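You operate a simulated robot arm through the tools that you are given. There is no shell and no other tool.

Carry out the task below with a simulated robot arm. There is one attempt and no reset: what you move stays moved.

Task
Knock in the yellow and green discs with the orange peg and fit a gland in each hole.
Fine: black gland at the yellow disc, grey at the green; peg back in its socket; leave the third disc.

Only the result counts: the job must be done as asked and must still hold three seconds after the hand-in. Knocking over, shifting, dropping, spilling or breaking anything else fails it.

Robot
A 7-joint arm with a fingered hand, fixed in place. Base frame: the origin is at the foot of the arm, x ahead of it, y to its left, z up; the work surface is at about z = 0.85. Readings come in m, degrees, newtons and seconds.
Its first joint turns from -115.0 to 115.0 degrees. Payload 5 kg.
The TCP is the grasp point between the finger pads, 0.032 m short of the fingertips. In the tool frame z runs along the fingers and y along their closing line. Largest opening 0.16 m; the body of the gripper starts 0.089 m behind the TCP. The gripper is a hand of 4 fingers: y runs from the thumb to the fingers, the wrist lies at [0, 0, -0.267] in the tool frame, and closing takes about 1.5 s.
Orientation is that of the tool frame in the base frame, as a unit quaternion [x, y, z, w]. With the fingers straight down and closing along the base's y, the tool's x points along the base's -x, its y along +y and its z along -z.

Tools
- The arm moves only by the tool play_rows. Its argument "steps" is a list of rows, each a list of 7 numbers: the shift along the tool's x, y, z in m, then the turn, a rotation vector about the tool's x, y, z in degrees, then the gripper command, from -1 (shut) to 1 (fully open), values between in proportion. In form: [[tx, ty, tz, wx, wy, wz, grip], ...]. A call has 1 to 20 rows; each row shifts and turns the commanded pose from where the row before left it, along the tool's axes as they then stand. A row lasts 0.2 s, in which the tool goes at most 0.05 m and 8.6 degrees; a call with a longer step from one row to the next is refused whole, and so is a gripper value outside its range. Where a pose cannot be reached the arm comes as near as it can. A force on the tool above 40 N (or 10 N above the force at the start of the call, whichever is more), or a blocked arm, ends the call early, and 0.2 s more pass. The fingers move at their own pace (about 0.045 m/s each) and stop on an object; they squeeze with about 31 N. The grip force told is the motor's: it shows also when the fingers shut on nothing. Time passes only in rows, and 0.2 s behind the last, so rows that do not move let the fingers close. The reply holds the time, the measured pose of the TCP, the force on the tool along the base axes, the opening and the grip force, in the units named above and with some noise, with the torque about the TCP (base axes, N m) and any sound that the robot's microphone picked up.
- Cameras (640 x 400 px; columns grow to the right, rows downward): "scene" is fixed at [0.0513, 0.5025, 1.4653]; the picture's right is [-0.72, -0.69, 0.00], its down [-0.24, 0.26, -0.94] and it looks along [0.65, -0.68, -0.35] (base axes); focal length 373 px, centre (320, 200). "wrist" rides on the gripper at [0.08, -0.004, -0.114] in the tool frame; the picture's right is [0.05, 1.00, 0.00], its down [-0.82, 0.04, -0.58] and it looks along [-0.58, 0.03, 0.82] (tool axes); focal length 265 px, centre (320, 200). There is no depth. A picture from a camera that has moved, and an enlarged one, comes with that camera's place and axes in the base frame and with its lens.
- snapshot(camera): a new picture of that camera. It takes no simulated time.
- lift_body(by): slides the trunk up (or, below 0, down) by that many m; the arm rides with it, the base frame stays. It gives what a move gives, with no picture.
- grasp_type(shape): the hand has 4 fingers and takes this shape, open, in about a second: jaw (thumb against the fingers, like two jaws); tri (thumb and two fingers); tip (a fingertip pinch); poke (one finger out to press); point (the index stretched); flat (the hand flat); cup (the hand cupped); fist (a fist). The gripper value then closes the fingers along that shape, each until it touches; the sizes above hold for jaw. It gives what a move gives, with no picture.
- zoom(camera, box): a new picture of the part [left, top, right, bottom] of that camera's present view, enlarged. It takes no simulated time.
- close_job(): hands the job in; it is judged then, once.

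Places have to be worked out from the pictures, the camera data and where the tool is seen. Open the gripper and draw the arm clear of the work before you hand the job in, unless the task says otherwise.

The tools are called after ">>>" as a command line: name --pt "numbers of a row" for each row, then --argument value for the rest, lists and objects as JSON in quotes. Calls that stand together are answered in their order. play_rows: Moves the arm, as the interface text tells. Its arguments: {"type":"object","properties":{"steps":{"type":"array","items":{"type":"array","items":{"type":"number"}}}},"required":["steps"]} The other tools are called the same way: lift_body (by) slides the trunk up or down; grasp_type (shape) gives the hand a shape; snapshot (camera) takes a picture; zoom (camera, box) takes an enlarged picture of a part of a camera's view; close_job () hands the job in.

At the start:

```text
clock: 0.0
tool_pos: [0.6566, -0.1916, 1.1543]
ee_rot: [0.0, 1.0, 0.0, 0.0]
wrist_force: [-0.2, 0.8, 0.1]
ft_torque: [0.02, -0.01, -0.03]
width: 0.1597
finger_force: 0.1
shape: jaw
trunk travel left (down, up): [-0.625, 0.365]
```

scene: 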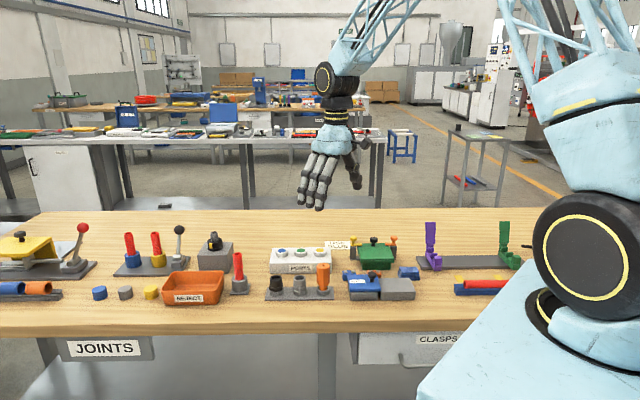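
wrist: 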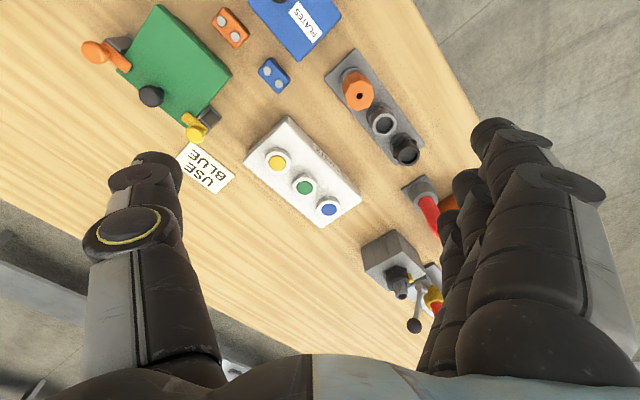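

The work sits in mid-scene: a white enclosure with yellow, green and blue discs, and a rack holding black and grey glands and an orange peg. I zoom in on both views to locate them.

>>> zoom --camera "scene" --box '[230, 220, 430, 320]'

>>> zoom --camera "wrist" --box '[220, 30, 460, 240]'

```text
3.20 times, centred on (330, 270) of scene
camera zoom: at [0.0513, 0.5025, 1.4653], right [-0.72, -0.69, 0.0], down [-0.24, 0.26, -0.94], along [0.65, -0.68, -0.35], focal length 1192 px, centre (288, -24)
```

zoom: 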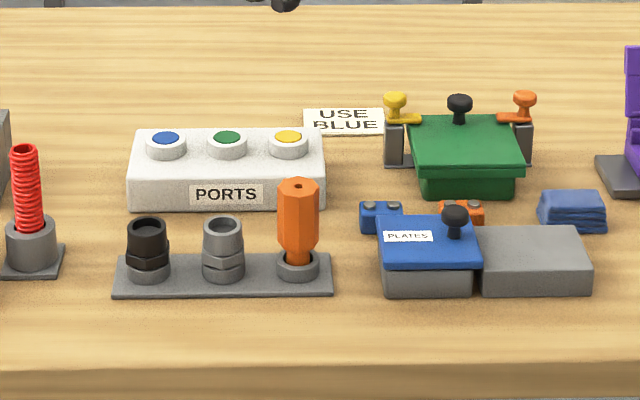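

```text
1.90 times, centred on (340, 135) of wrist
camera zoom: at [0.5741, -0.1953, 1.2689], right [-0.05, 1.0, 0.0], down [0.82, 0.04, 0.58], along [0.58, 0.03, -0.82], focal length 506 px, centre (282, 324)
```

zoom: 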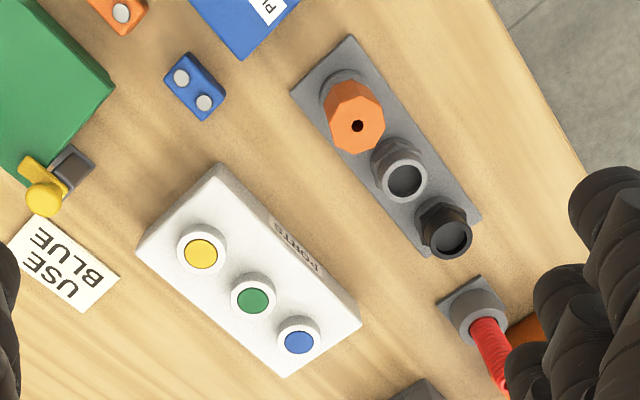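

The discs come out near (0.77,-0.25), (0.81,-0.21) and (0.855,-0.165), with tops at z≈0.90. The peg top is near (0.655,-0.143), z≈0.94. Next I look closely at the hand and the rest of the bench.

>>> zoom --camera "scene" --box '[270, 90, 400, 220]'

>>> zoom --camera "scene" --box '[260, 230, 350, 310]'

>>> zoom --camera "scene" --box '[80, 220, 280, 320]'

```text
3.08 times, centred on (335, 155) of scene
camera zoom: at [0.0513, 0.5025, 1.4653], right [-0.72, -0.69, 0.0], down [-0.24, 0.26, -0.94], along [0.65, -0.68, -0.35], focal length 1147 px, centre (274, 338)
```

zoom: 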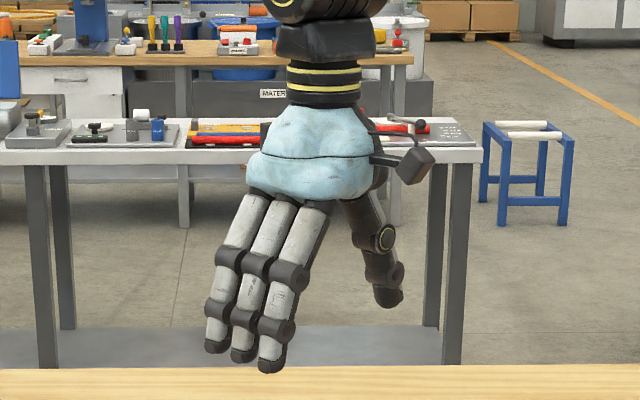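

```text
5.00 times, centred on (305, 270) of scene
camera zoom: at [0.0513, 0.5025, 1.4653], right [-0.72, -0.69, 0.0], down [-0.24, 0.26, -0.94], along [0.65, -0.68, -0.35], focal length 1863 px, centre (395, -150)
```

zoom: 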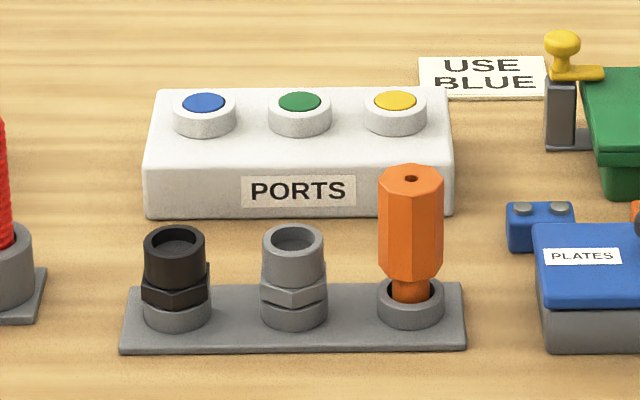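

```text
3.20 times, centred on (180, 270) of scene
camera zoom: at [0.0513, 0.5025, 1.4653], right [-0.72, -0.69, 0.0], down [-0.24, 0.26, -0.94], along [0.65, -0.68, -0.35], focal length 1192 px, centre (768, -24)
```

zoom: 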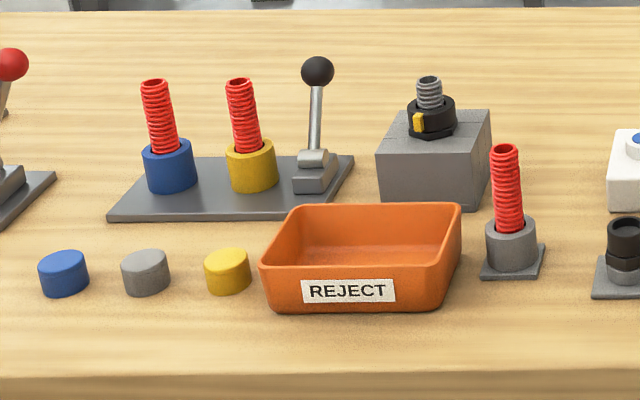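

The rack and the box both run along the base diagonal (0.71, 0.71), so I want the fingers to close across that line. I turn the hand 45° in place and look again.

>>> play_rows --pt "0 0 0 0 0 -7.5 1" --pt "0 0 0 0 0 -7.5 1" --pt "0 0 0 0 0 -7.5 1" --pt "0 0 0 0 0 -7.5 1" --pt "0 0 0 0 0 -7.5 1" --pt "0 0 0 0 0 -7.5 1" --pt "-0.0325 0 0 0 0 0 1" --pt "0 0.036 0 0 0 0 1" --pt "0 0 0 0 0 0 1"

>>> snapshot --camera "wrist"

>>> snapshot --camera "scene"

```text
clock: 2.0
tool_pos: [0.6529, -0.1429, 1.1558]
ee_rot: [-0.383, 0.924, 0.0, 0.001]
wrist_force: [0.2, -0.2, 0.8]
ft_torque: [-0.01, 0.02, -0.01]
width: 0.1599
finger_force: 0.0
shape: jaw
trunk travel left (down, up): [-0.625, 0.365]
```

```text
taken
camera wrist: at [0.5976, -0.2026, 1.2702], right [-0.74, 0.67, 0.0], down [0.55, 0.61, 0.58], along [0.39, 0.43, -0.82], focal length 265 px, centre (320, 200)
```

wrist: 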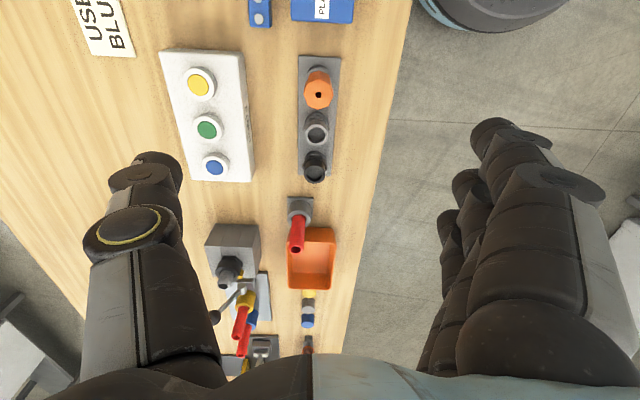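

```text
taken
```

scene: 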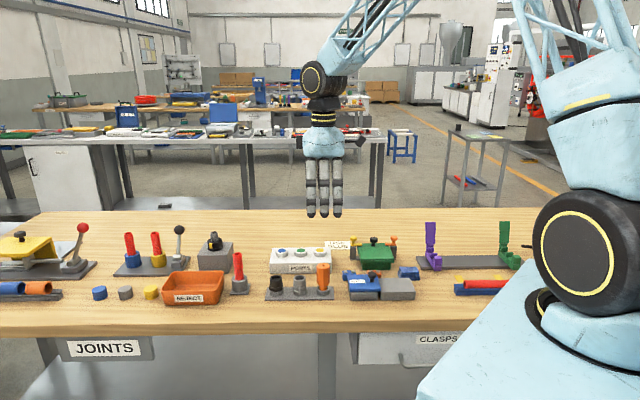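

The hand is lined up and the finger row is about 0.08 m wide along the rack, which is tight next to the neighbouring parts. I try the narrower shapes here in free air.

>>> grasp_type --shape "tip"

>>> zoom --camera "scene" --box '[270, 100, 380, 225]'

>>> snapshot --camera "wrist"

>>> grasp_type --shape "tri"

>>> zoom --camera "scene" --box '[270, 100, 380, 225]'

>>> snapshot --camera "wrist"

```text
clock: 2.9
tool_pos: [0.6536, -0.1425, 1.1561]
ee_rot: [-0.383, 0.924, 0.0, 0.0]
wrist_force: [0.4, -0.9, 0.7]
ft_torque: [-0.01, 0.0, 0.01]
width: 0.16
finger_force: 0.0
shape: tip
trunk travel left (down, up): [-0.625, 0.365]
```

```text
3.20 times, centred on (325, 162) of scene
camera zoom: at [0.0513, 0.5025, 1.4653], right [-0.72, -0.69, 0.0], down [-0.24, 0.26, -0.94], along [0.65, -0.68, -0.35], focal length 1192 px, centre (304, 320)
```

zoom: 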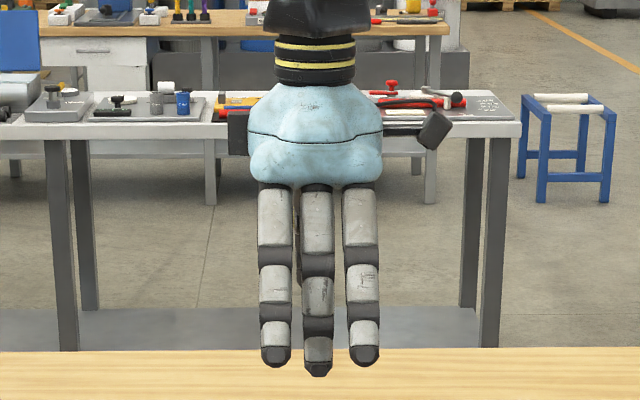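

```text
taken
camera wrist: at [0.5974, -0.2022, 1.2707], right [-0.74, 0.67, 0.0], down [0.55, 0.61, 0.58], along [0.39, 0.43, -0.82], focal length 265 px, centre (320, 200)
```

wrist: 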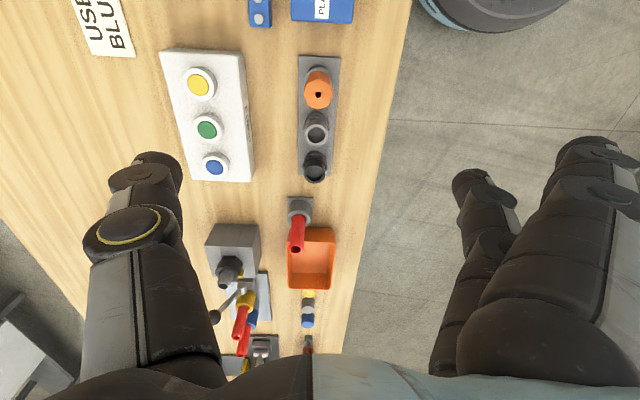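

```text
clock: 3.8
tool_pos: [0.6531, -0.1433, 1.1556]
ee_rot: [-0.383, 0.924, 0.0, 0.0]
wrist_force: [-0.2, 1.6, -0.3]
ft_torque: [-0.02, 0.02, -0.02]
width: 0.16
finger_force: 0.1
shape: tri
trunk travel left (down, up): [-0.625, 0.365]
```

```text
3.20 times, centred on (325, 162) of scene
camera zoom: at [0.0513, 0.5025, 1.4653], right [-0.72, -0.69, 0.0], down [-0.24, 0.26, -0.94], along [0.65, -0.68, -0.35], focal length 1192 px, centre (304, 320)
```

zoom: 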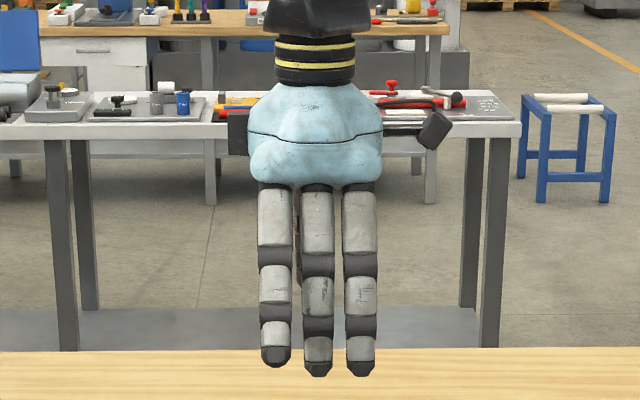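

```text
taken
camera wrist: at [0.5974, -0.2023, 1.2706], right [-0.74, 0.67, 0.0], down [0.55, 0.61, 0.58], along [0.39, 0.43, -0.82], focal length 265 px, centre (320, 200)
```

wrist: 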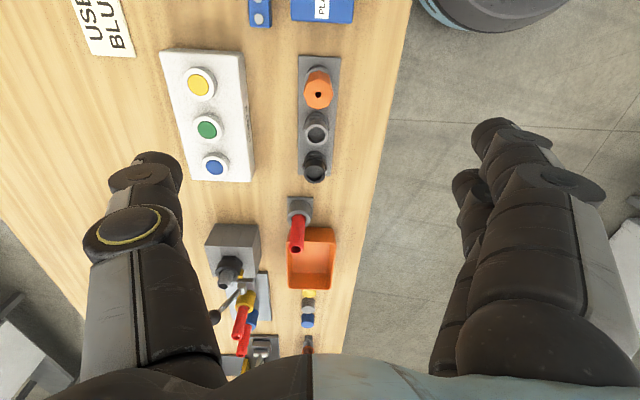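

In "tip" the outer fingers stand back while the middle finger opposes the thumb. I close it in free air to see how it pinches and where the contact lies.

>>> grasp_type --shape "tip"

>>> play_rows --pt "0 0 0 0 0 0 -0.6" --pt "0 0 0 0 0 0 -0.6" --pt "0 0 0 0 0 0 -0.6" --pt "0 0 0 0 0 0 -0.6" --pt "0 0 0 0 0 0 -0.6" --pt "0 0 0 0 0 0 -0.6" --pt "0 0 0 0 0 0 -0.6" --pt "0 0 0 0 0 0 -0.6"

>>> zoom --camera "scene" --box '[270, 100, 380, 225]'

>>> snapshot --camera "wrist"

```text
clock: 4.7
tool_pos: [0.6536, -0.1423, 1.1556]
ee_rot: [-0.382, 0.924, 0.0, 0.001]
wrist_force: [0.5, -0.3, -0.3]
ft_torque: [0.0, 0.01, -0.01]
width: 0.1597
finger_force: 0.1
shape: tip
trunk travel left (down, up): [-0.625, 0.365]
```

```text
clock: 6.5
tool_pos: [0.6525, -0.1427, 1.1554]
ee_rot: [-0.383, 0.924, 0.0, 0.001]
wrist_force: [0.1, -1.2, -0.4]
ft_torque: [0.04, 0.0, 0.01]
width: 0.0326
finger_force: 0.0
shape: tip
trunk travel left (down, up): [-0.625, 0.365]
```

```text
3.20 times, centred on (325, 162) of scene
camera zoom: at [0.0513, 0.5025, 1.4653], right [-0.72, -0.69, 0.0], down [-0.24, 0.26, -0.94], along [0.65, -0.68, -0.35], focal length 1192 px, centre (304, 320)
```

zoom: 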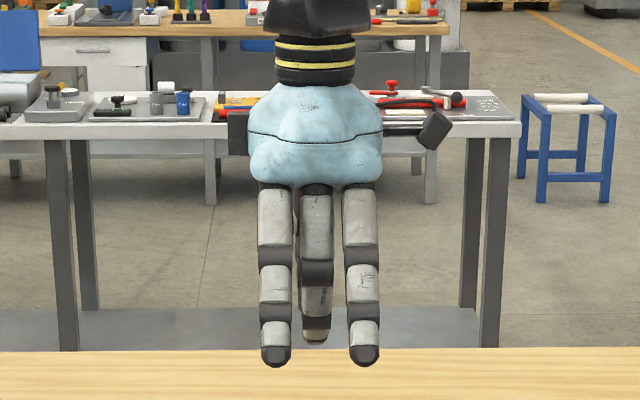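

```text
taken
camera wrist: at [0.5974, -0.2023, 1.2706], right [-0.74, 0.67, 0.0], down [0.55, 0.61, 0.58], along [0.39, 0.43, -0.82], focal length 265 px, centre (320, 200)
```

wrist: 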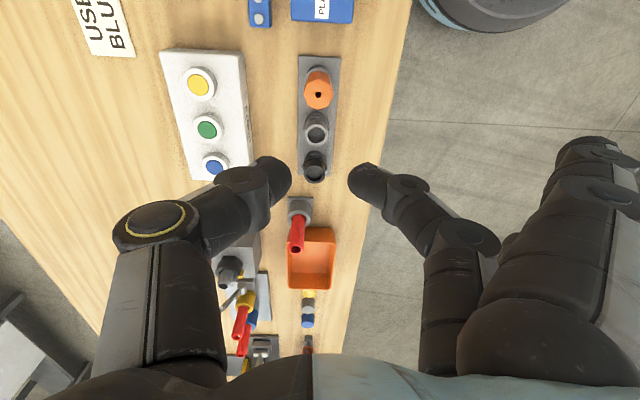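

"Tip" leaves the outer fingers out of the way and the pinch is centred on the TCP line. I zoom the wrist view to get precise positions.

>>> zoom --camera "wrist" --box '[240, 40, 400, 140]'

>>> zoom --camera "wrist" --box '[150, 40, 310, 140]'

```text
4.00 times, centred on (320, 90) of wrist
camera zoom: at [0.5974, -0.2023, 1.2706], right [-0.74, 0.67, 0.0], down [0.55, 0.61, 0.58], along [0.39, 0.43, -0.82], focal length 1062 px, centre (320, 640)
```

zoom: 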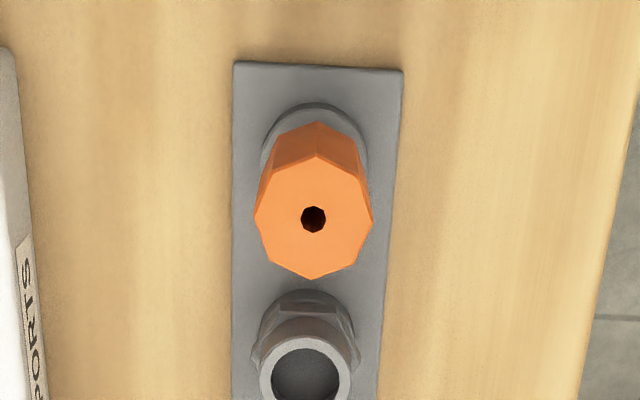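

```text
4.00 times, centred on (230, 90) of wrist
camera zoom: at [0.5974, -0.2023, 1.2706], right [-0.74, 0.67, 0.0], down [0.55, 0.61, 0.58], along [0.39, 0.43, -0.82], focal length 1062 px, centre (680, 640)
```

zoom: 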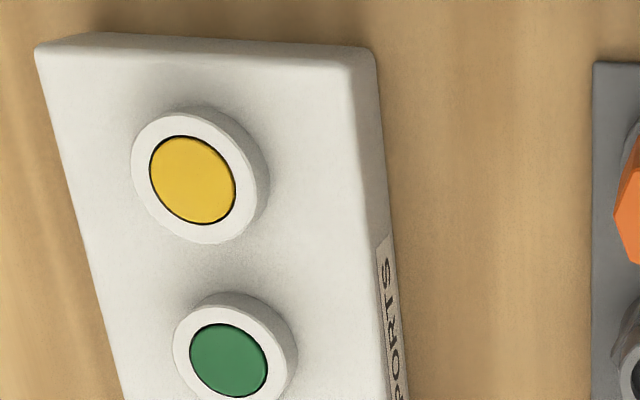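

Triangulated positions:
- **Peg top:** about (0.652, -0.145, 0.942). It is octagonal with its corners along my closing line.
- **Glands:** grey about (0.698, -0.099), black about (0.744, -0.053).
- **Discs:** yellow about (0.766, -0.252), green about (0.808, -0.209).

I turn the hand to 22.5° yaw so the pinch meets flats, then lower part way and check.

>>> play_rows --pt "0 0 0 0 0 7.5 0.0" --pt "0 0 0 0 0 7.5 0.0" --pt "0 0 0 0 0 7.5 0.0" --pt "0.0013 -0.0019 0.03 0 0 0 0.0" --pt "0 0 0.045 0 0 0 0.0" --pt "0 0 0.045 0 0 0 0.0" --pt "0 0 0.04 0 0 0 0.0" --pt "0 0 0 0 0 0 0.0"

>>> snapshot --camera "wrist"

>>> zoom --camera "scene" --box '[250, 190, 410, 310]'

```text
clock: 8.3
tool_pos: [0.6521, -0.146, 0.9939]
ee_rot: [-0.195, 0.981, 0.0, 0.001]
wrist_force: [-1.6, 0.0, 0.5]
ft_torque: [-0.01, -0.01, 0.0]
width: 0.0793
finger_force: 0.1
shape: tip
trunk travel left (down, up): [-0.625, 0.365]
```

```text
taken
camera wrist: at [0.578, -0.1806, 1.1085], right [-0.43, 0.9, 0.0], down [0.74, 0.35, 0.58], along [0.52, 0.25, -0.82], focal length 265 px, centre (320, 200)
```

wrist: 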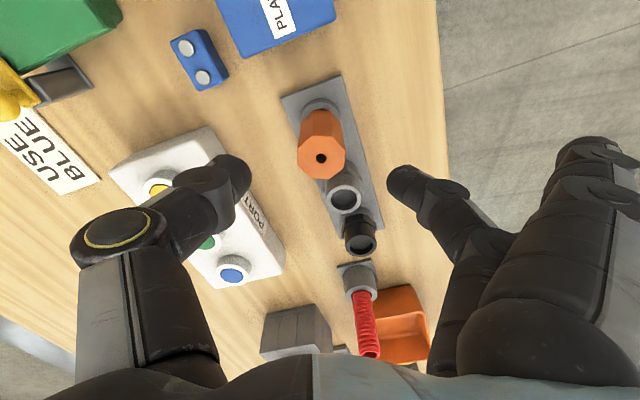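

```text
3.33 times, centred on (330, 250) of scene
camera zoom: at [0.0513, 0.5025, 1.4653], right [-0.72, -0.69, 0.0], down [-0.24, 0.26, -0.94], along [0.65, -0.68, -0.35], focal length 1242 px, centre (287, 33)
```

zoom: 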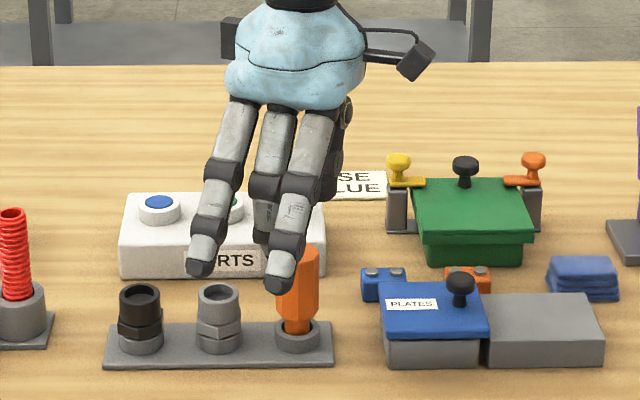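

The new view confirms the peg at (0.6515, -0.145), between the fingers. I lower to grip height and close gently.

>>> play_rows --pt "0 0.0005 0.03 0 0 0 0.0" --pt "0 0 0.029 0 0 0 0.0" --pt "0 0 0 0 0 0 0.0" --pt "0 0 0 0 0 0 -0.4" --pt "0 0 0 0 0 0 -0.4"

>>> snapshot --camera "wrist"

>>> zoom --camera "scene" --box '[250, 190, 410, 310]'

```text
clock: 9.5
tool_pos: [0.6538, -0.1456, 0.9342]
ee_rot: [-0.195, 0.981, 0.0, 0.0]
wrist_force: [0.5, 0.2, 0.2]
ft_torque: [-0.01, -0.01, 0.01]
width: 0.0487
finger_force: 0.1
shape: tip
trunk travel left (down, up): [-0.625, 0.365]
```

```text
taken
camera wrist: at [0.5788, -0.1787, 1.0493], right [-0.43, 0.9, 0.0], down [0.74, 0.35, 0.58], along [0.52, 0.25, -0.82], focal length 265 px, centre (320, 200)
```

wrist: 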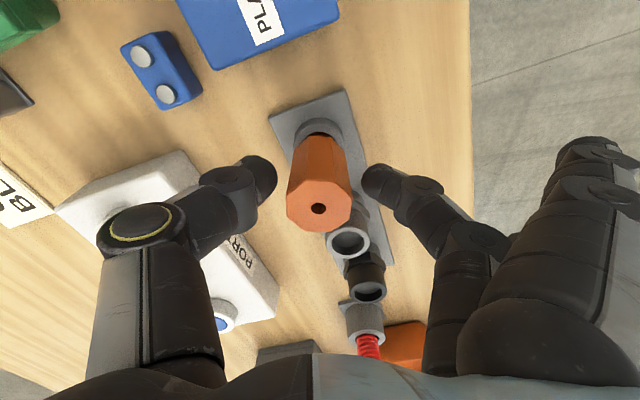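

```text
3.33 times, centred on (330, 250) of scene
camera zoom: at [0.0513, 0.5025, 1.4653], right [-0.72, -0.69, 0.0], down [-0.24, 0.26, -0.94], along [0.65, -0.68, -0.35], focal length 1242 px, centre (287, 33)
```

zoom: 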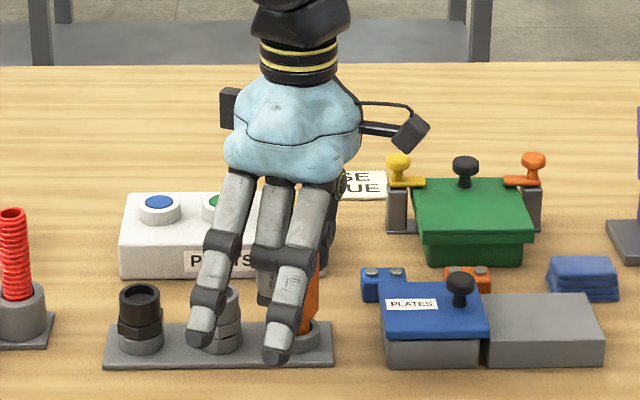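

The peg stands centred between the tips, so I close fully and watch the grip.

>>> play_rows --pt "0 0 0 0 0 0 -0.6" --pt "0 0 0 0 0 0 -0.8" --pt "0 0 0 0 0 0 -1" --pt "0 0 0 0 0 0 -1" --pt "0 0 0 0 0 0 -1"

>>> snapshot --camera "wrist"

```text
clock: 10.7
tool_pos: [0.6532, -0.1439, 0.9347]
ee_rot: [-0.196, 0.981, 0.0, 0.0]
wrist_force: [-0.6, -0.1, -0.1]
ft_torque: [0.02, -0.03, -0.01]
width: 0.0268
finger_force: 31.2
shape: tip
trunk travel left (down, up): [-0.625, 0.365]
```

```text
taken
camera wrist: at [0.5787, -0.1788, 1.0494], right [-0.43, 0.9, 0.0], down [0.74, 0.35, 0.58], along [0.52, 0.25, -0.82], focal length 265 px, centre (320, 200)
```

wrist: 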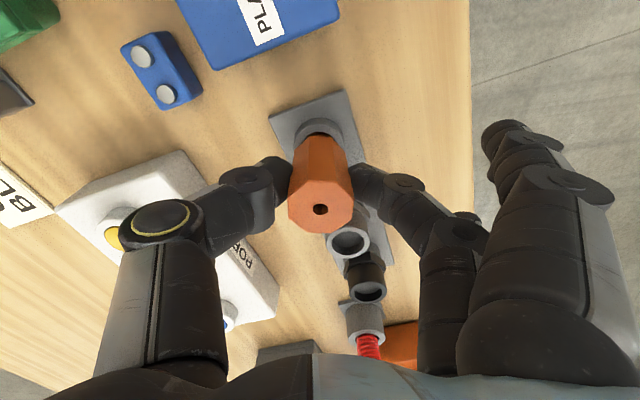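

The grip holds at 31 N, so I lift straight up and check the peg hangs straight.

>>> play_rows --pt "0 0 -0.02 0 0 0 -1" --pt "0 0 -0.03 0 0 0 -1" --pt "0 0 -0.04 0 0 0 -1" --pt "0 0 -0.03 0 0 0 -1" --pt "0 0 0 0 0 0 -1"

>>> zoom --camera "scene" --box '[250, 170, 410, 290]'

>>> snapshot --camera "wrist"

```text
clock: 11.9
tool_pos: [0.653, -0.142, 1.0545]
ee_rot: [-0.195, 0.981, 0.0, 0.0]
wrist_force: [0.6, 0.0, -0.4]
ft_torque: [0.02, 0.01, 0.02]
width: 0.0269
finger_force: 30.9
shape: tip
trunk travel left (down, up): [-0.625, 0.365]
```

```text
3.33 times, centred on (330, 230) of scene
camera zoom: at [0.0513, 0.5025, 1.4653], right [-0.72, -0.69, 0.0], down [-0.24, 0.26, -0.94], along [0.65, -0.68, -0.35], focal length 1242 px, centre (287, 100)
```

zoom: 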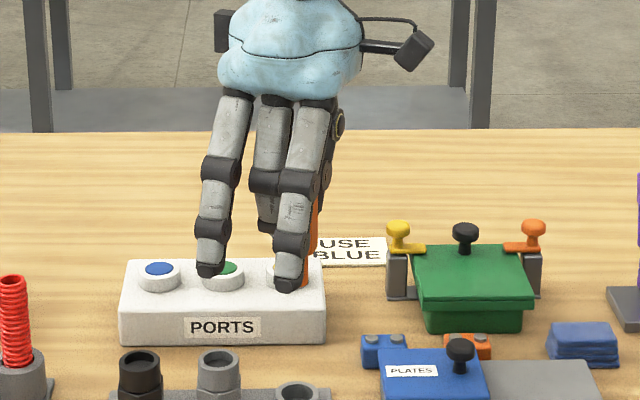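

```text
taken
camera wrist: at [0.5789, -0.1761, 1.1694], right [-0.43, 0.9, 0.0], down [0.74, 0.35, 0.58], along [0.52, 0.25, -0.82], focal length 265 px, centre (320, 200)
```

wrist: 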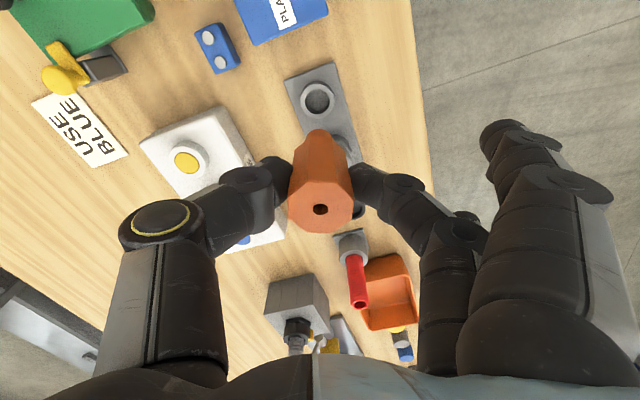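

The peg is held upright with its top on the TCP axis. I zoom to find the tip's exact place relative to the hand.

>>> zoom --camera "wrist" --box '[260, 80, 380, 240]'

>>> zoom --camera "wrist" --box '[130, 90, 290, 190]'

```text
2.50 times, centred on (320, 160) of wrist
camera zoom: at [0.5789, -0.1761, 1.1694], right [-0.43, 0.9, 0.0], down [0.74, 0.35, 0.58], along [0.52, 0.25, -0.82], focal length 664 px, centre (320, 300)
```

zoom: 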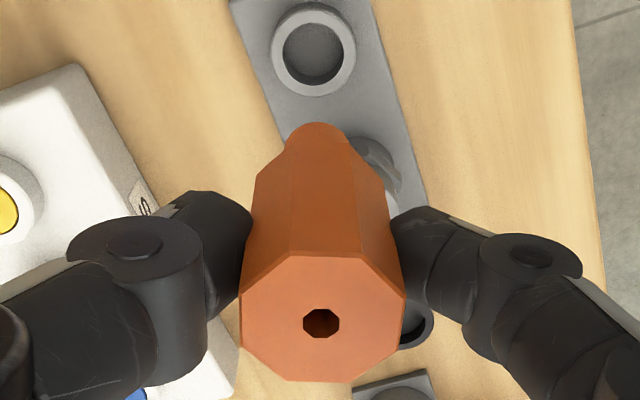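

```text
4.00 times, centred on (210, 140) of wrist
camera zoom: at [0.5789, -0.1761, 1.1694], right [-0.43, 0.9, 0.0], down [0.74, 0.35, 0.58], along [0.52, 0.25, -0.82], focal length 1062 px, centre (760, 440)
```

zoom: 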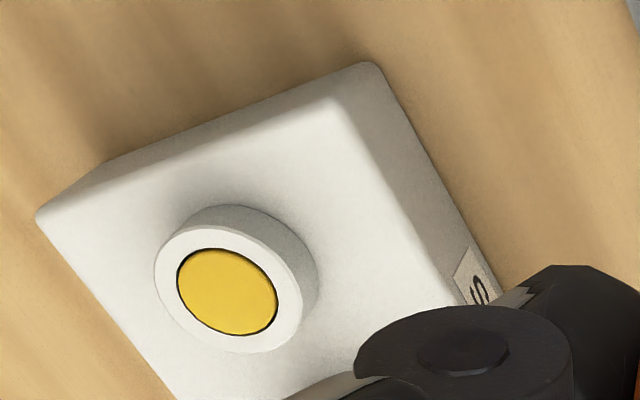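

The peg tip is on the TCP axis within about 1 mm and about 0.08 m below it. Yellow re-measures at (0.7657, -0.2519). I move over the yellow disc, still above it.

>>> play_rows --pt "-0.0155 -0.0362 0 0 0 0 -1" --pt "-0.0155 -0.0362 0 0 0 0 -1" --pt "-0.0155 -0.0362 0 0 0 0 -1" --pt "-0.0156 -0.0361 0 0 0 0 -1" --pt "0 0 0.02 0 0 0 -1" --pt "0 0 0.018 0 0 0 -1" --pt "0 0 0 0 0 0 -1"

>>> zoom --camera "wrist" --box '[240, 80, 400, 240]'

>>> zoom --camera "scene" --box '[250, 190, 410, 290]'

```text
clock: 13.5
tool_pos: [0.7662, -0.2551, 1.0184]
ee_rot: [-0.196, 0.981, 0.0, 0.0]
wrist_force: [0.2, -0.3, 0.0]
ft_torque: [-0.01, 0.0, 0.02]
width: 0.0272
finger_force: 31.3
shape: tip
trunk travel left (down, up): [-0.625, 0.365]
```

```text
2.50 times, centred on (320, 160) of wrist
camera zoom: at [0.6913, -0.2892, 1.1328], right [-0.43, 0.9, 0.0], down [0.74, 0.35, 0.58], along [0.52, 0.25, -0.82], focal length 664 px, centre (320, 300)
```

zoom: 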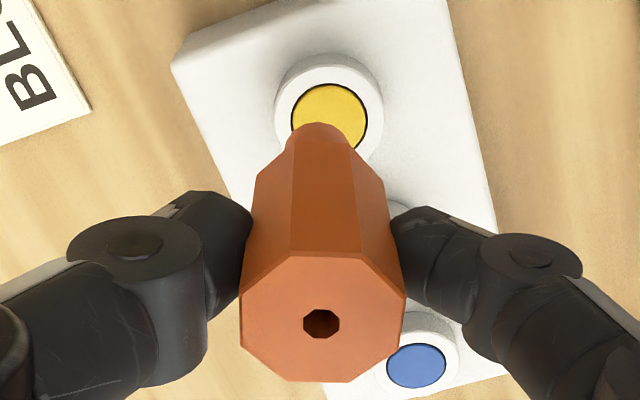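

```text
4.00 times, centred on (330, 240) of scene
camera zoom: at [0.0513, 0.5025, 1.4653], right [-0.72, -0.69, 0.0], down [-0.24, 0.26, -0.94], along [0.65, -0.68, -0.35], focal length 1490 px, centre (280, 40)
```

zoom: 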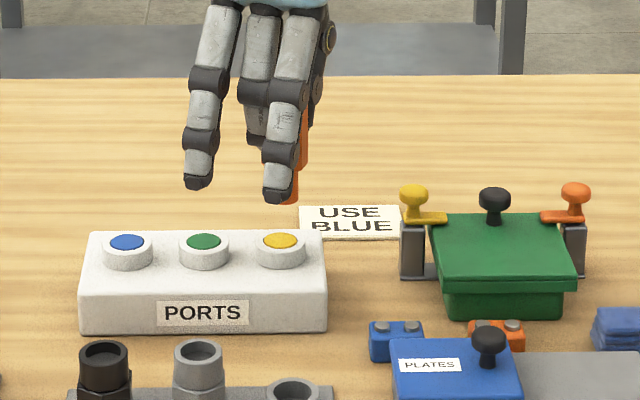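

The disc sits about 2 mm and 3 mm off the axis in tool x and y, and the tip is at z≈0.935. I correct that, then press down in small steps.

>>> play_rows --pt "-0.002 0.0035 0 0 0 0 -1" --pt "0 0 0.015 0 0 0 -1" --pt "0 0 0.008 0 0 0 -1" --pt "0 0 0 0 0 0 -1" --pt "0 0 0.003 0 0 0 -1" --pt "0 0 0.003 0 0 0 -1" --pt "0 0 0.003 0 0 0 -1" --pt "0 0 0.003 0 0 0 -1"

>>> zoom --camera "wrist" --box '[240, 80, 400, 240]'

>>> zoom --camera "scene" --box '[250, 190, 410, 290]'

```text
clock: 15.3
tool_pos: [0.7666, -0.2519, 0.9816]
ee_rot: [-0.195, 0.981, 0.001, 0.0]
wrist_force: [0.3, -0.3, -1.9]
ft_torque: [-0.02, -0.02, 0.0]
width: 0.027
finger_force: 30.5
shape: tip
trunk travel left (down, up): [-0.625, 0.365]
```

```text
2.50 times, centred on (320, 160) of wrist
camera zoom: at [0.6918, -0.2854, 1.0964], right [-0.43, 0.9, 0.0], down [0.74, 0.35, 0.58], along [0.52, 0.25, -0.82], focal length 664 px, centre (320, 300)
```

zoom: 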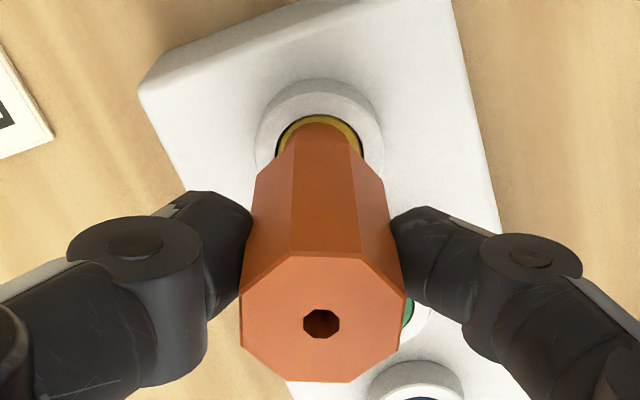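

```text
4.00 times, centred on (330, 240) of scene
camera zoom: at [0.0513, 0.5025, 1.4653], right [-0.72, -0.69, 0.0], down [-0.24, 0.26, -0.94], along [0.65, -0.68, -0.35], focal length 1490 px, centre (280, 40)
```

zoom: 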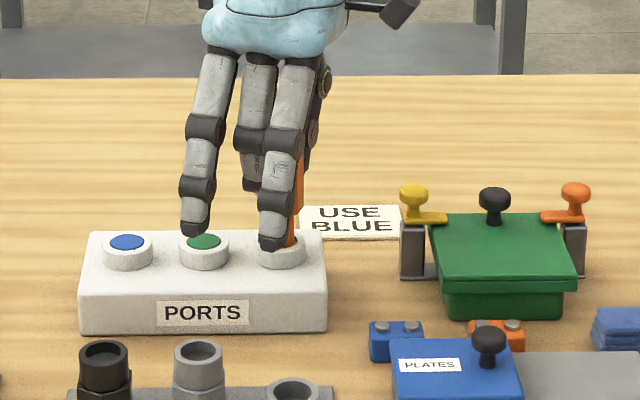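

The tip is centred in the ring and is already pushing the disc down with light force. I keep pressing in small steps.

>>> play_rows --pt "0 0 0.002 0 0 0 -1" --pt "0 0 0.002 0 0 0 -1" --pt "0 0 0.002 0 0 0 -1" --pt "0 0 0.002 0 0 0 -1" --pt "0 0 0.002 0 0 0 -1"

>>> zoom --camera "wrist" --box '[240, 80, 400, 240]'

```text
clock: 16.5
tool_pos: [0.7664, -0.2511, 0.9727]
ee_rot: [-0.196, 0.981, 0.0, -0.001]
wrist_force: [0.5, -0.3, 0.2]
ft_torque: [0.01, 0.0, 0.01]
width: 0.0272
finger_force: 30.9
shape: tip
trunk travel left (down, up): [-0.625, 0.365]
```

```text
2.50 times, centred on (320, 160) of wrist
camera zoom: at [0.6918, -0.2849, 1.0869], right [-0.43, 0.9, 0.0], down [0.74, 0.35, 0.58], along [0.52, 0.25, -0.82], focal length 664 px, centre (320, 300)
```

zoom: 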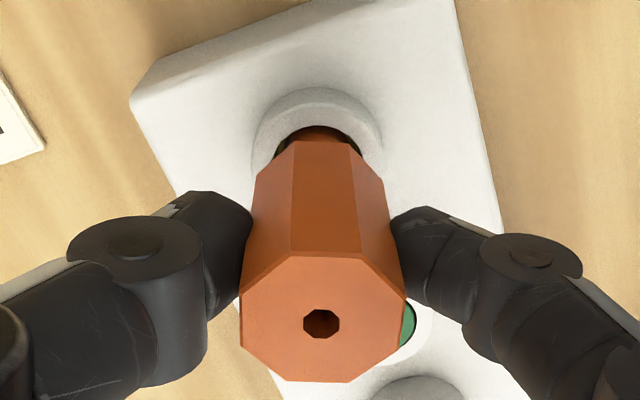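

The force is near zero at tip z≈0.89 and there was no sound. I press a little deeper, watching for the shoulder to meet the rim.

>>> play_rows --pt "0 0 0.002 0 0 0 -1" --pt "0 0 0.002 0 0 0 -1" --pt "0 0 0.002 0 0 0 -1" --pt "0 0 0.002 0 0 0 -1"

>>> zoom --camera "scene" --box '[280, 200, 360, 280]'

```text
clock: 17.5
tool_pos: [0.7656, -0.2518, 0.9674]
ee_rot: [-0.195, 0.981, -0.001, 0.001]
wrist_force: [0.3, -1.6, 21.6]
ft_torque: [-0.01, 0.01, 0.0]
width: 0.028
finger_force: 30.9
shape: tip
trunk travel left (down, up): [-0.625, 0.365]
```

```text
5.00 times, centred on (320, 240) of scene
camera zoom: at [0.0513, 0.5025, 1.4653], right [-0.72, -0.69, 0.0], down [-0.24, 0.26, -0.94], along [0.65, -0.68, -0.35], focal length 1863 px, centre (320, 0)
```

zoom: 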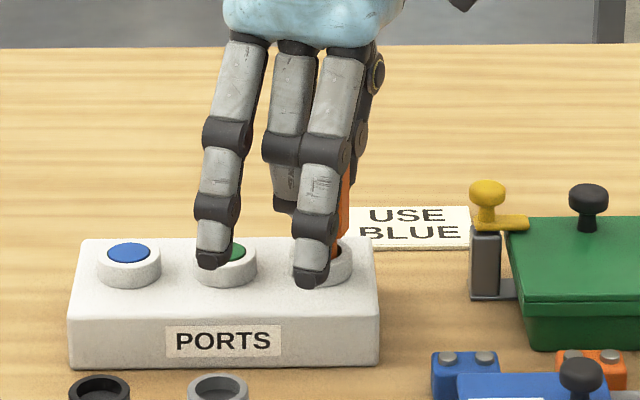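

Resistance rose to 21.6 N. I raise the peg to see whether the yellow disc has gone through.

>>> play_rows --pt "0 0 -0.01 0 0 0 -1" --pt "0 0 -0.02 0 0 0 -1" --pt "0 0 -0.025 0 0 0 -1" --pt "0 0 0 0 0 0 -1"

>>> zoom --camera "scene" --box '[260, 220, 360, 280]'

>>> zoom --camera "wrist" --box '[240, 80, 400, 240]'

```text
clock: 18.5
tool_pos: [0.7668, -0.2509, 1.0192]
ee_rot: [-0.196, 0.981, 0.0, 0.001]
wrist_force: [-0.3, 0.8, -0.4]
ft_torque: [0.0, 0.01, -0.01]
width: 0.0277
finger_force: 31.1
shape: tip
trunk travel left (down, up): [-0.625, 0.365]
```

```text
6.40 times, centred on (310, 250) of scene
camera zoom: at [0.0513, 0.5025, 1.4653], right [-0.72, -0.69, 0.0], down [-0.24, 0.26, -0.94], along [0.65, -0.68, -0.35], focal length 2385 px, centre (384, -120)
```

zoom: 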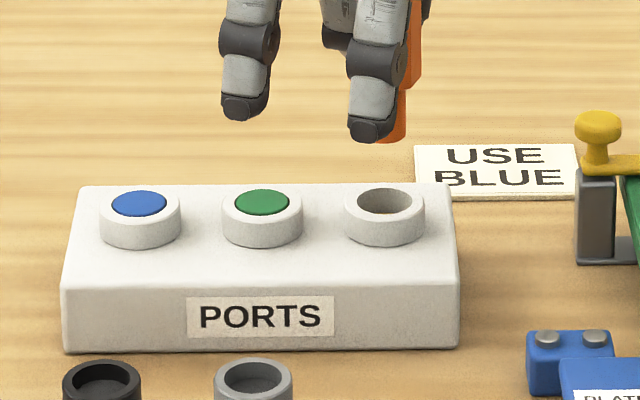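

```text
2.50 times, centred on (320, 160) of wrist
camera zoom: at [0.6923, -0.2852, 1.1339], right [-0.43, 0.9, 0.0], down [0.74, 0.35, 0.58], along [0.52, 0.25, -0.82], focal length 664 px, centre (320, 300)
```

zoom: 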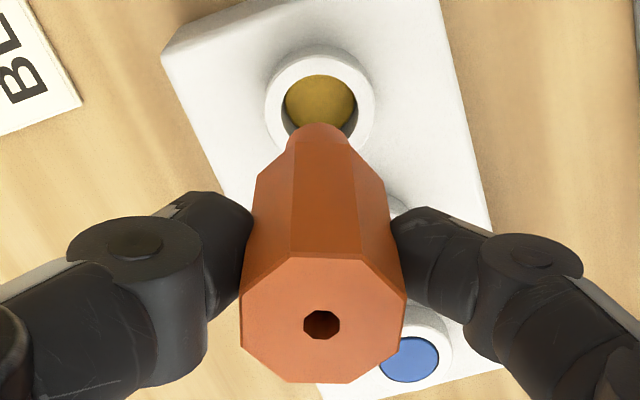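

The yellow disc now lies about 20 mm down in its hole, and the shoulder was still well clear of the rim. I press again more firmly to check that it is fully home.

>>> play_rows --pt "0 -0.0005 0.025 0 0 0 -1" --pt "0 0 0.02 0 0 0 -1" --pt "0 0 0 0 0 0 -1" --pt "0 0 0.003 0 0 0 -1" --pt "0 0 0.002 0 0 0 -1"

>>> play_rows --pt "0 0 0.002 0 0 0 -1"

>>> play_rows --pt "0 0 0.002 0 0 0 -1"

>>> play_rows --pt "0 0 0.002 0 0 0 -1"

```text
clock: 19.7
tool_pos: [0.7674, -0.2514, 0.9687]
ee_rot: [-0.195, 0.981, 0.0, 0.001]
wrist_force: [-0.4, -0.7, -1.1]
ft_torque: [0.0, 0.02, 0.03]
width: 0.0277
finger_force: 31.1
shape: tip
trunk travel left (down, up): [-0.625, 0.365]
```

```text
clock: 20.1
tool_pos: [0.7665, -0.2511, 0.9671]
ee_rot: [-0.196, 0.981, -0.001, 0.001]
wrist_force: [-0.3, -0.3, 3.5]
ft_torque: [0.0, 0.01, 0.02]
width: 0.0278
finger_force: 31.2
shape: tip
trunk travel left (down, up): [-0.625, 0.365]
```

```text
clock: 20.5
tool_pos: [0.7659, -0.2509, 0.9679]
ee_rot: [-0.194, 0.981, -0.001, 0.0]
wrist_force: [0.2, -0.6, 15.2]
ft_torque: [0.06, 0.08, -0.01]
width: 0.0278
finger_force: 30.9
shape: tip
trunk travel left (down, up): [-0.625, 0.365]
```

```text
clock: 20.9
tool_pos: [0.7666, -0.251, 0.9656]
ee_rot: [-0.195, 0.981, -0.002, 0.001]
wrist_force: [-1.0, -0.8, 28.1]
ft_torque: [0.02, 0.01, -0.01]
width: 0.0287
finger_force: 31.2
shape: tip
trunk travel left (down, up): [-0.625, 0.365]
```

It stops hard at the same height (28 N), so the yellow disc is fully home. I lift and move to above green at (0.8084, -0.2092).

>>> play_rows --pt "0 0 -0.02 0 0 0 -1" --pt "0 0 -0.03 0 0 0 -1" --pt "0 0 -0.006 0 0 0 -1" --pt "-0.028 0.0115 0 0 0 0 -1" --pt "-0.028 0.0115 0 0 0 0 -1" --pt "0 0 0 0 0 0 -1"

>>> zoom --camera "wrist" --box '[240, 80, 400, 240]'

>>> zoom --camera "scene" --box '[260, 200, 360, 280]'

```text
clock: 22.3
tool_pos: [0.8079, -0.2086, 1.0205]
ee_rot: [-0.195, 0.981, 0.001, 0.0]
wrist_force: [-0.2, -1.1, -0.7]
ft_torque: [-0.01, -0.01, 0.02]
width: 0.0281
finger_force: 31.0
shape: tip
trunk travel left (down, up): [-0.625, 0.365]
```

```text
2.50 times, centred on (320, 160) of wrist
camera zoom: at [0.734, -0.243, 1.1354], right [-0.43, 0.9, 0.0], down [0.74, 0.35, 0.58], along [0.52, 0.25, -0.82], focal length 664 px, centre (320, 300)
```

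zoom: 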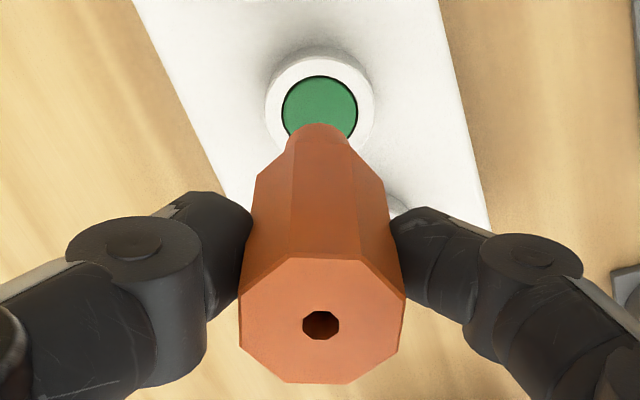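

```text
5.00 times, centred on (310, 240) of scene
camera zoom: at [0.0513, 0.5025, 1.4653], right [-0.72, -0.69, 0.0], down [-0.24, 0.26, -0.94], along [0.65, -0.68, -0.35], focal length 1863 px, centre (370, 0)
```

zoom: 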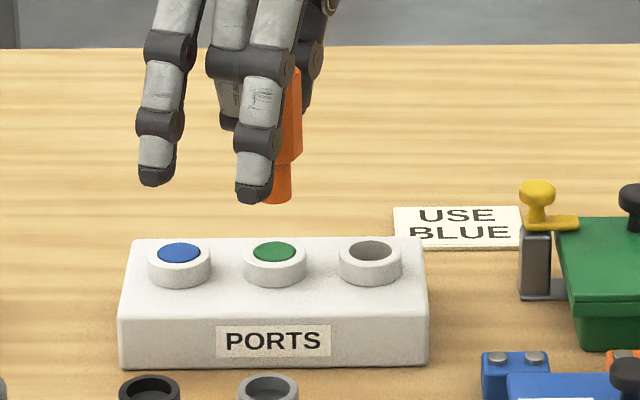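

Green is centred under the tip within 1 mm. I press in stages, watching the force.

>>> play_rows --pt "0 0 0.02 0 0 0 -1" --pt "0 0 0.01 0 0 0 -1" --pt "0 0 0 0 0 0 -1" --pt "0 0 0.002 0 0 0 -1" --pt "0 0 0.002 0 0 0 -1"

>>> play_rows --pt "0 0 0.003 0 0 0 -1"

>>> play_rows --pt "0 0 0.003 0 0 0 -1"

>>> play_rows --pt "0 0 0.003 0 0 0 -1" --pt "0 0 0.003 0 0 0 -1"

>>> play_rows --pt "0 0 0.003 0 0 0 -1" --pt "0 0 0.003 0 0 0 -1"

```text
clock: 23.5
tool_pos: [0.8089, -0.2094, 0.9859]
ee_rot: [-0.195, 0.981, 0.0, 0.001]
wrist_force: [0.7, 1.0, -0.2]
ft_torque: [0.02, 0.0, 0.02]
width: 0.028
finger_force: 30.9
shape: tip
trunk travel left (down, up): [-0.625, 0.365]
```

```text
clock: 23.9
tool_pos: [0.8098, -0.2091, 0.9822]
ee_rot: [-0.195, 0.981, -0.001, 0.0]
wrist_force: [-0.7, 0.2, -1.5]
ft_torque: [0.03, 0.02, -0.01]
width: 0.0284
finger_force: 30.8
shape: tip
trunk travel left (down, up): [-0.625, 0.365]
```

```text
clock: 24.3
tool_pos: [0.81, -0.2097, 0.9797]
ee_rot: [-0.195, 0.981, 0.0, 0.0]
wrist_force: [-0.5, 0.5, -0.5]
ft_torque: [-0.01, 0.01, 0.01]
width: 0.0281
finger_force: 31.0
shape: tip
trunk travel left (down, up): [-0.625, 0.365]
```

```text
clock: 24.9
tool_pos: [0.8092, -0.2087, 0.9748]
ee_rot: [-0.195, 0.981, 0.001, 0.001]
wrist_force: [-0.1, -0.1, 0.6]
ft_torque: [-0.05, 0.01, -0.01]
width: 0.0281
finger_force: 31.1
shape: tip
trunk travel left (down, up): [-0.625, 0.365]
```

```text
clock: 25.5
tool_pos: [0.8089, -0.2082, 0.9686]
ee_rot: [-0.195, 0.981, -0.002, 0.0]
wrist_force: [0.1, -0.2, 3.4]
ft_torque: [0.04, -0.04, -0.05]
width: 0.0281
finger_force: 31.1
shape: tip
trunk travel left (down, up): [-0.625, 0.365]
```

The disc moves down freely and is reaching the same end stop. I press it firmly home and then lift to check.

>>> play_rows --pt "0 0 0.003 0 0 0 -1" --pt "0 0 0.0025 0 0 0 -1"

>>> play_rows --pt "0 0 -0.02 0 0 0 -1" --pt "0 0 -0.03 0 0 0 -1" --pt "0 0 -0.02 0 0 0 -1" --pt "0 0 0 0 0 0 -1"

>>> snapshot --camera "wrist"

>>> zoom --camera "scene" --box '[260, 200, 360, 280]'

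```text
clock: 26.1
tool_pos: [0.8096, -0.2097, 0.9658]
ee_rot: [-0.195, 0.981, -0.002, 0.002]
wrist_force: [0.2, -0.7, 33.0]
ft_torque: [-0.06, -0.02, 0.02]
width: 0.0297
finger_force: 31.6
shape: tip
trunk travel left (down, up): [-0.625, 0.365]
```

```text
clock: 27.1
tool_pos: [0.8085, -0.2091, 1.0324]
ee_rot: [-0.195, 0.981, 0.0, -0.001]
wrist_force: [-0.2, -0.9, -0.3]
ft_torque: [-0.01, -0.02, 0.03]
width: 0.0288
finger_force: 31.5
shape: tip
trunk travel left (down, up): [-0.625, 0.365]
```

```text
taken
camera wrist: at [0.7348, -0.2433, 1.1468], right [-0.43, 0.9, 0.0], down [0.74, 0.35, 0.58], along [0.52, 0.25, -0.82], focal length 265 px, centre (320, 200)
```

wrist: 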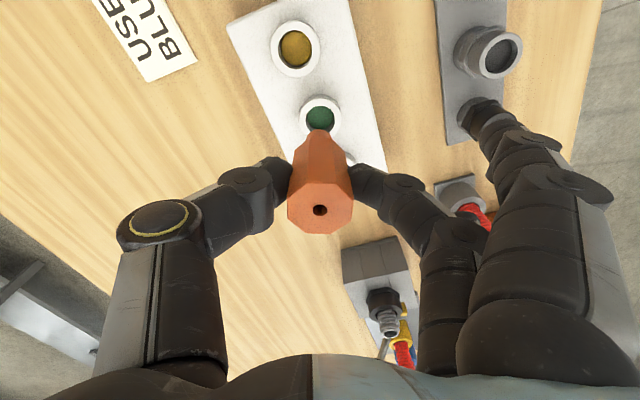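

```text
5.00 times, centred on (310, 240) of scene
camera zoom: at [0.0513, 0.5025, 1.4653], right [-0.72, -0.69, 0.0], down [-0.24, 0.26, -0.94], along [0.65, -0.68, -0.35], focal length 1863 px, centre (370, 0)
```

zoom: 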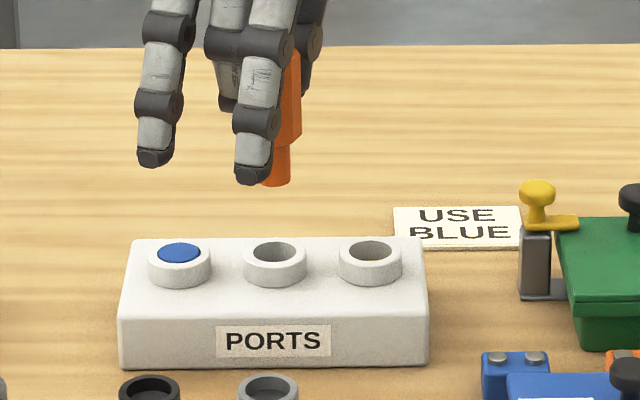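

Both holes are open and the blue disc is untouched. I carry the peg back to hover above its socket.

>>> play_rows --pt "0 0 -0.015 0 0 0 -1" --pt "0.0242 0.0238 0 0 0 0 -1" --pt "0.0242 0.0238 0 0 0 0 -1" --pt "0.0242 0.0238 0 0 0 0 -1" --pt "0.0242 0.0238 0 0 0 0 -1" --pt "0.0242 0.0238 0 0 0 0 -1" --pt "0 0 0.03 0 0 0 -1" --pt "0 0 0.04 0 0 0 -1" --pt "0 0 0 0 0 0 -1"

>>> zoom --camera "wrist" --box '[240, 80, 400, 240]'

>>> zoom --camera "scene" --box '[270, 210, 370, 310]'

```text
clock: 29.1
tool_pos: [0.6521, -0.144, 0.975]
ee_rot: [-0.196, 0.981, 0.0, 0.0]
wrist_force: [0.0, -0.2, 0.7]
ft_torque: [0.01, -0.04, -0.01]
width: 0.0287
finger_force: 30.9
shape: tip
trunk travel left (down, up): [-0.625, 0.365]
```

```text
2.50 times, centred on (320, 160) of wrist
camera zoom: at [0.5771, -0.1785, 1.0907], right [-0.43, 0.9, 0.0], down [0.74, 0.35, 0.58], along [0.52, 0.25, -0.82], focal length 664 px, centre (320, 300)
```

zoom: 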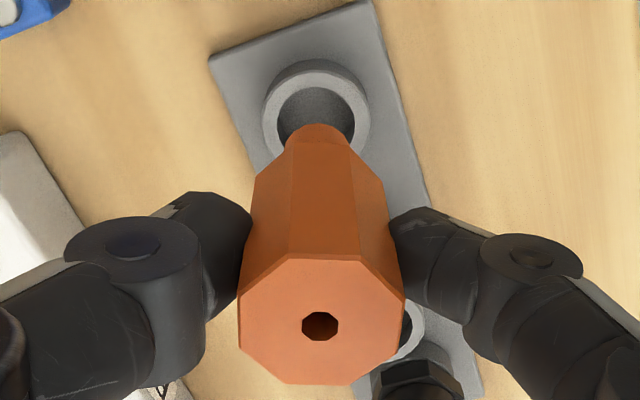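

```text
4.00 times, centred on (320, 260) of scene
camera zoom: at [0.0513, 0.5025, 1.4653], right [-0.72, -0.69, 0.0], down [-0.24, 0.26, -0.94], along [0.65, -0.68, -0.35], focal length 1490 px, centre (320, -40)
```

zoom: 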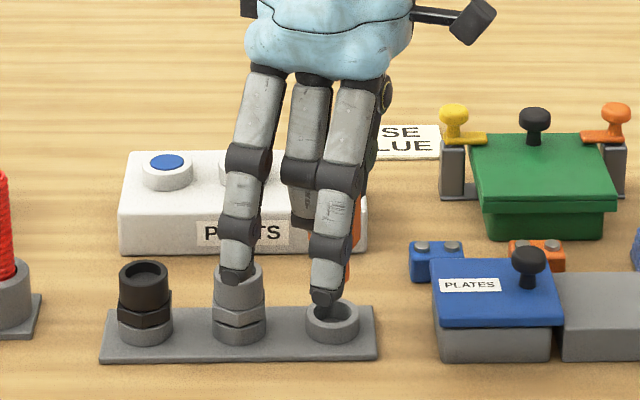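

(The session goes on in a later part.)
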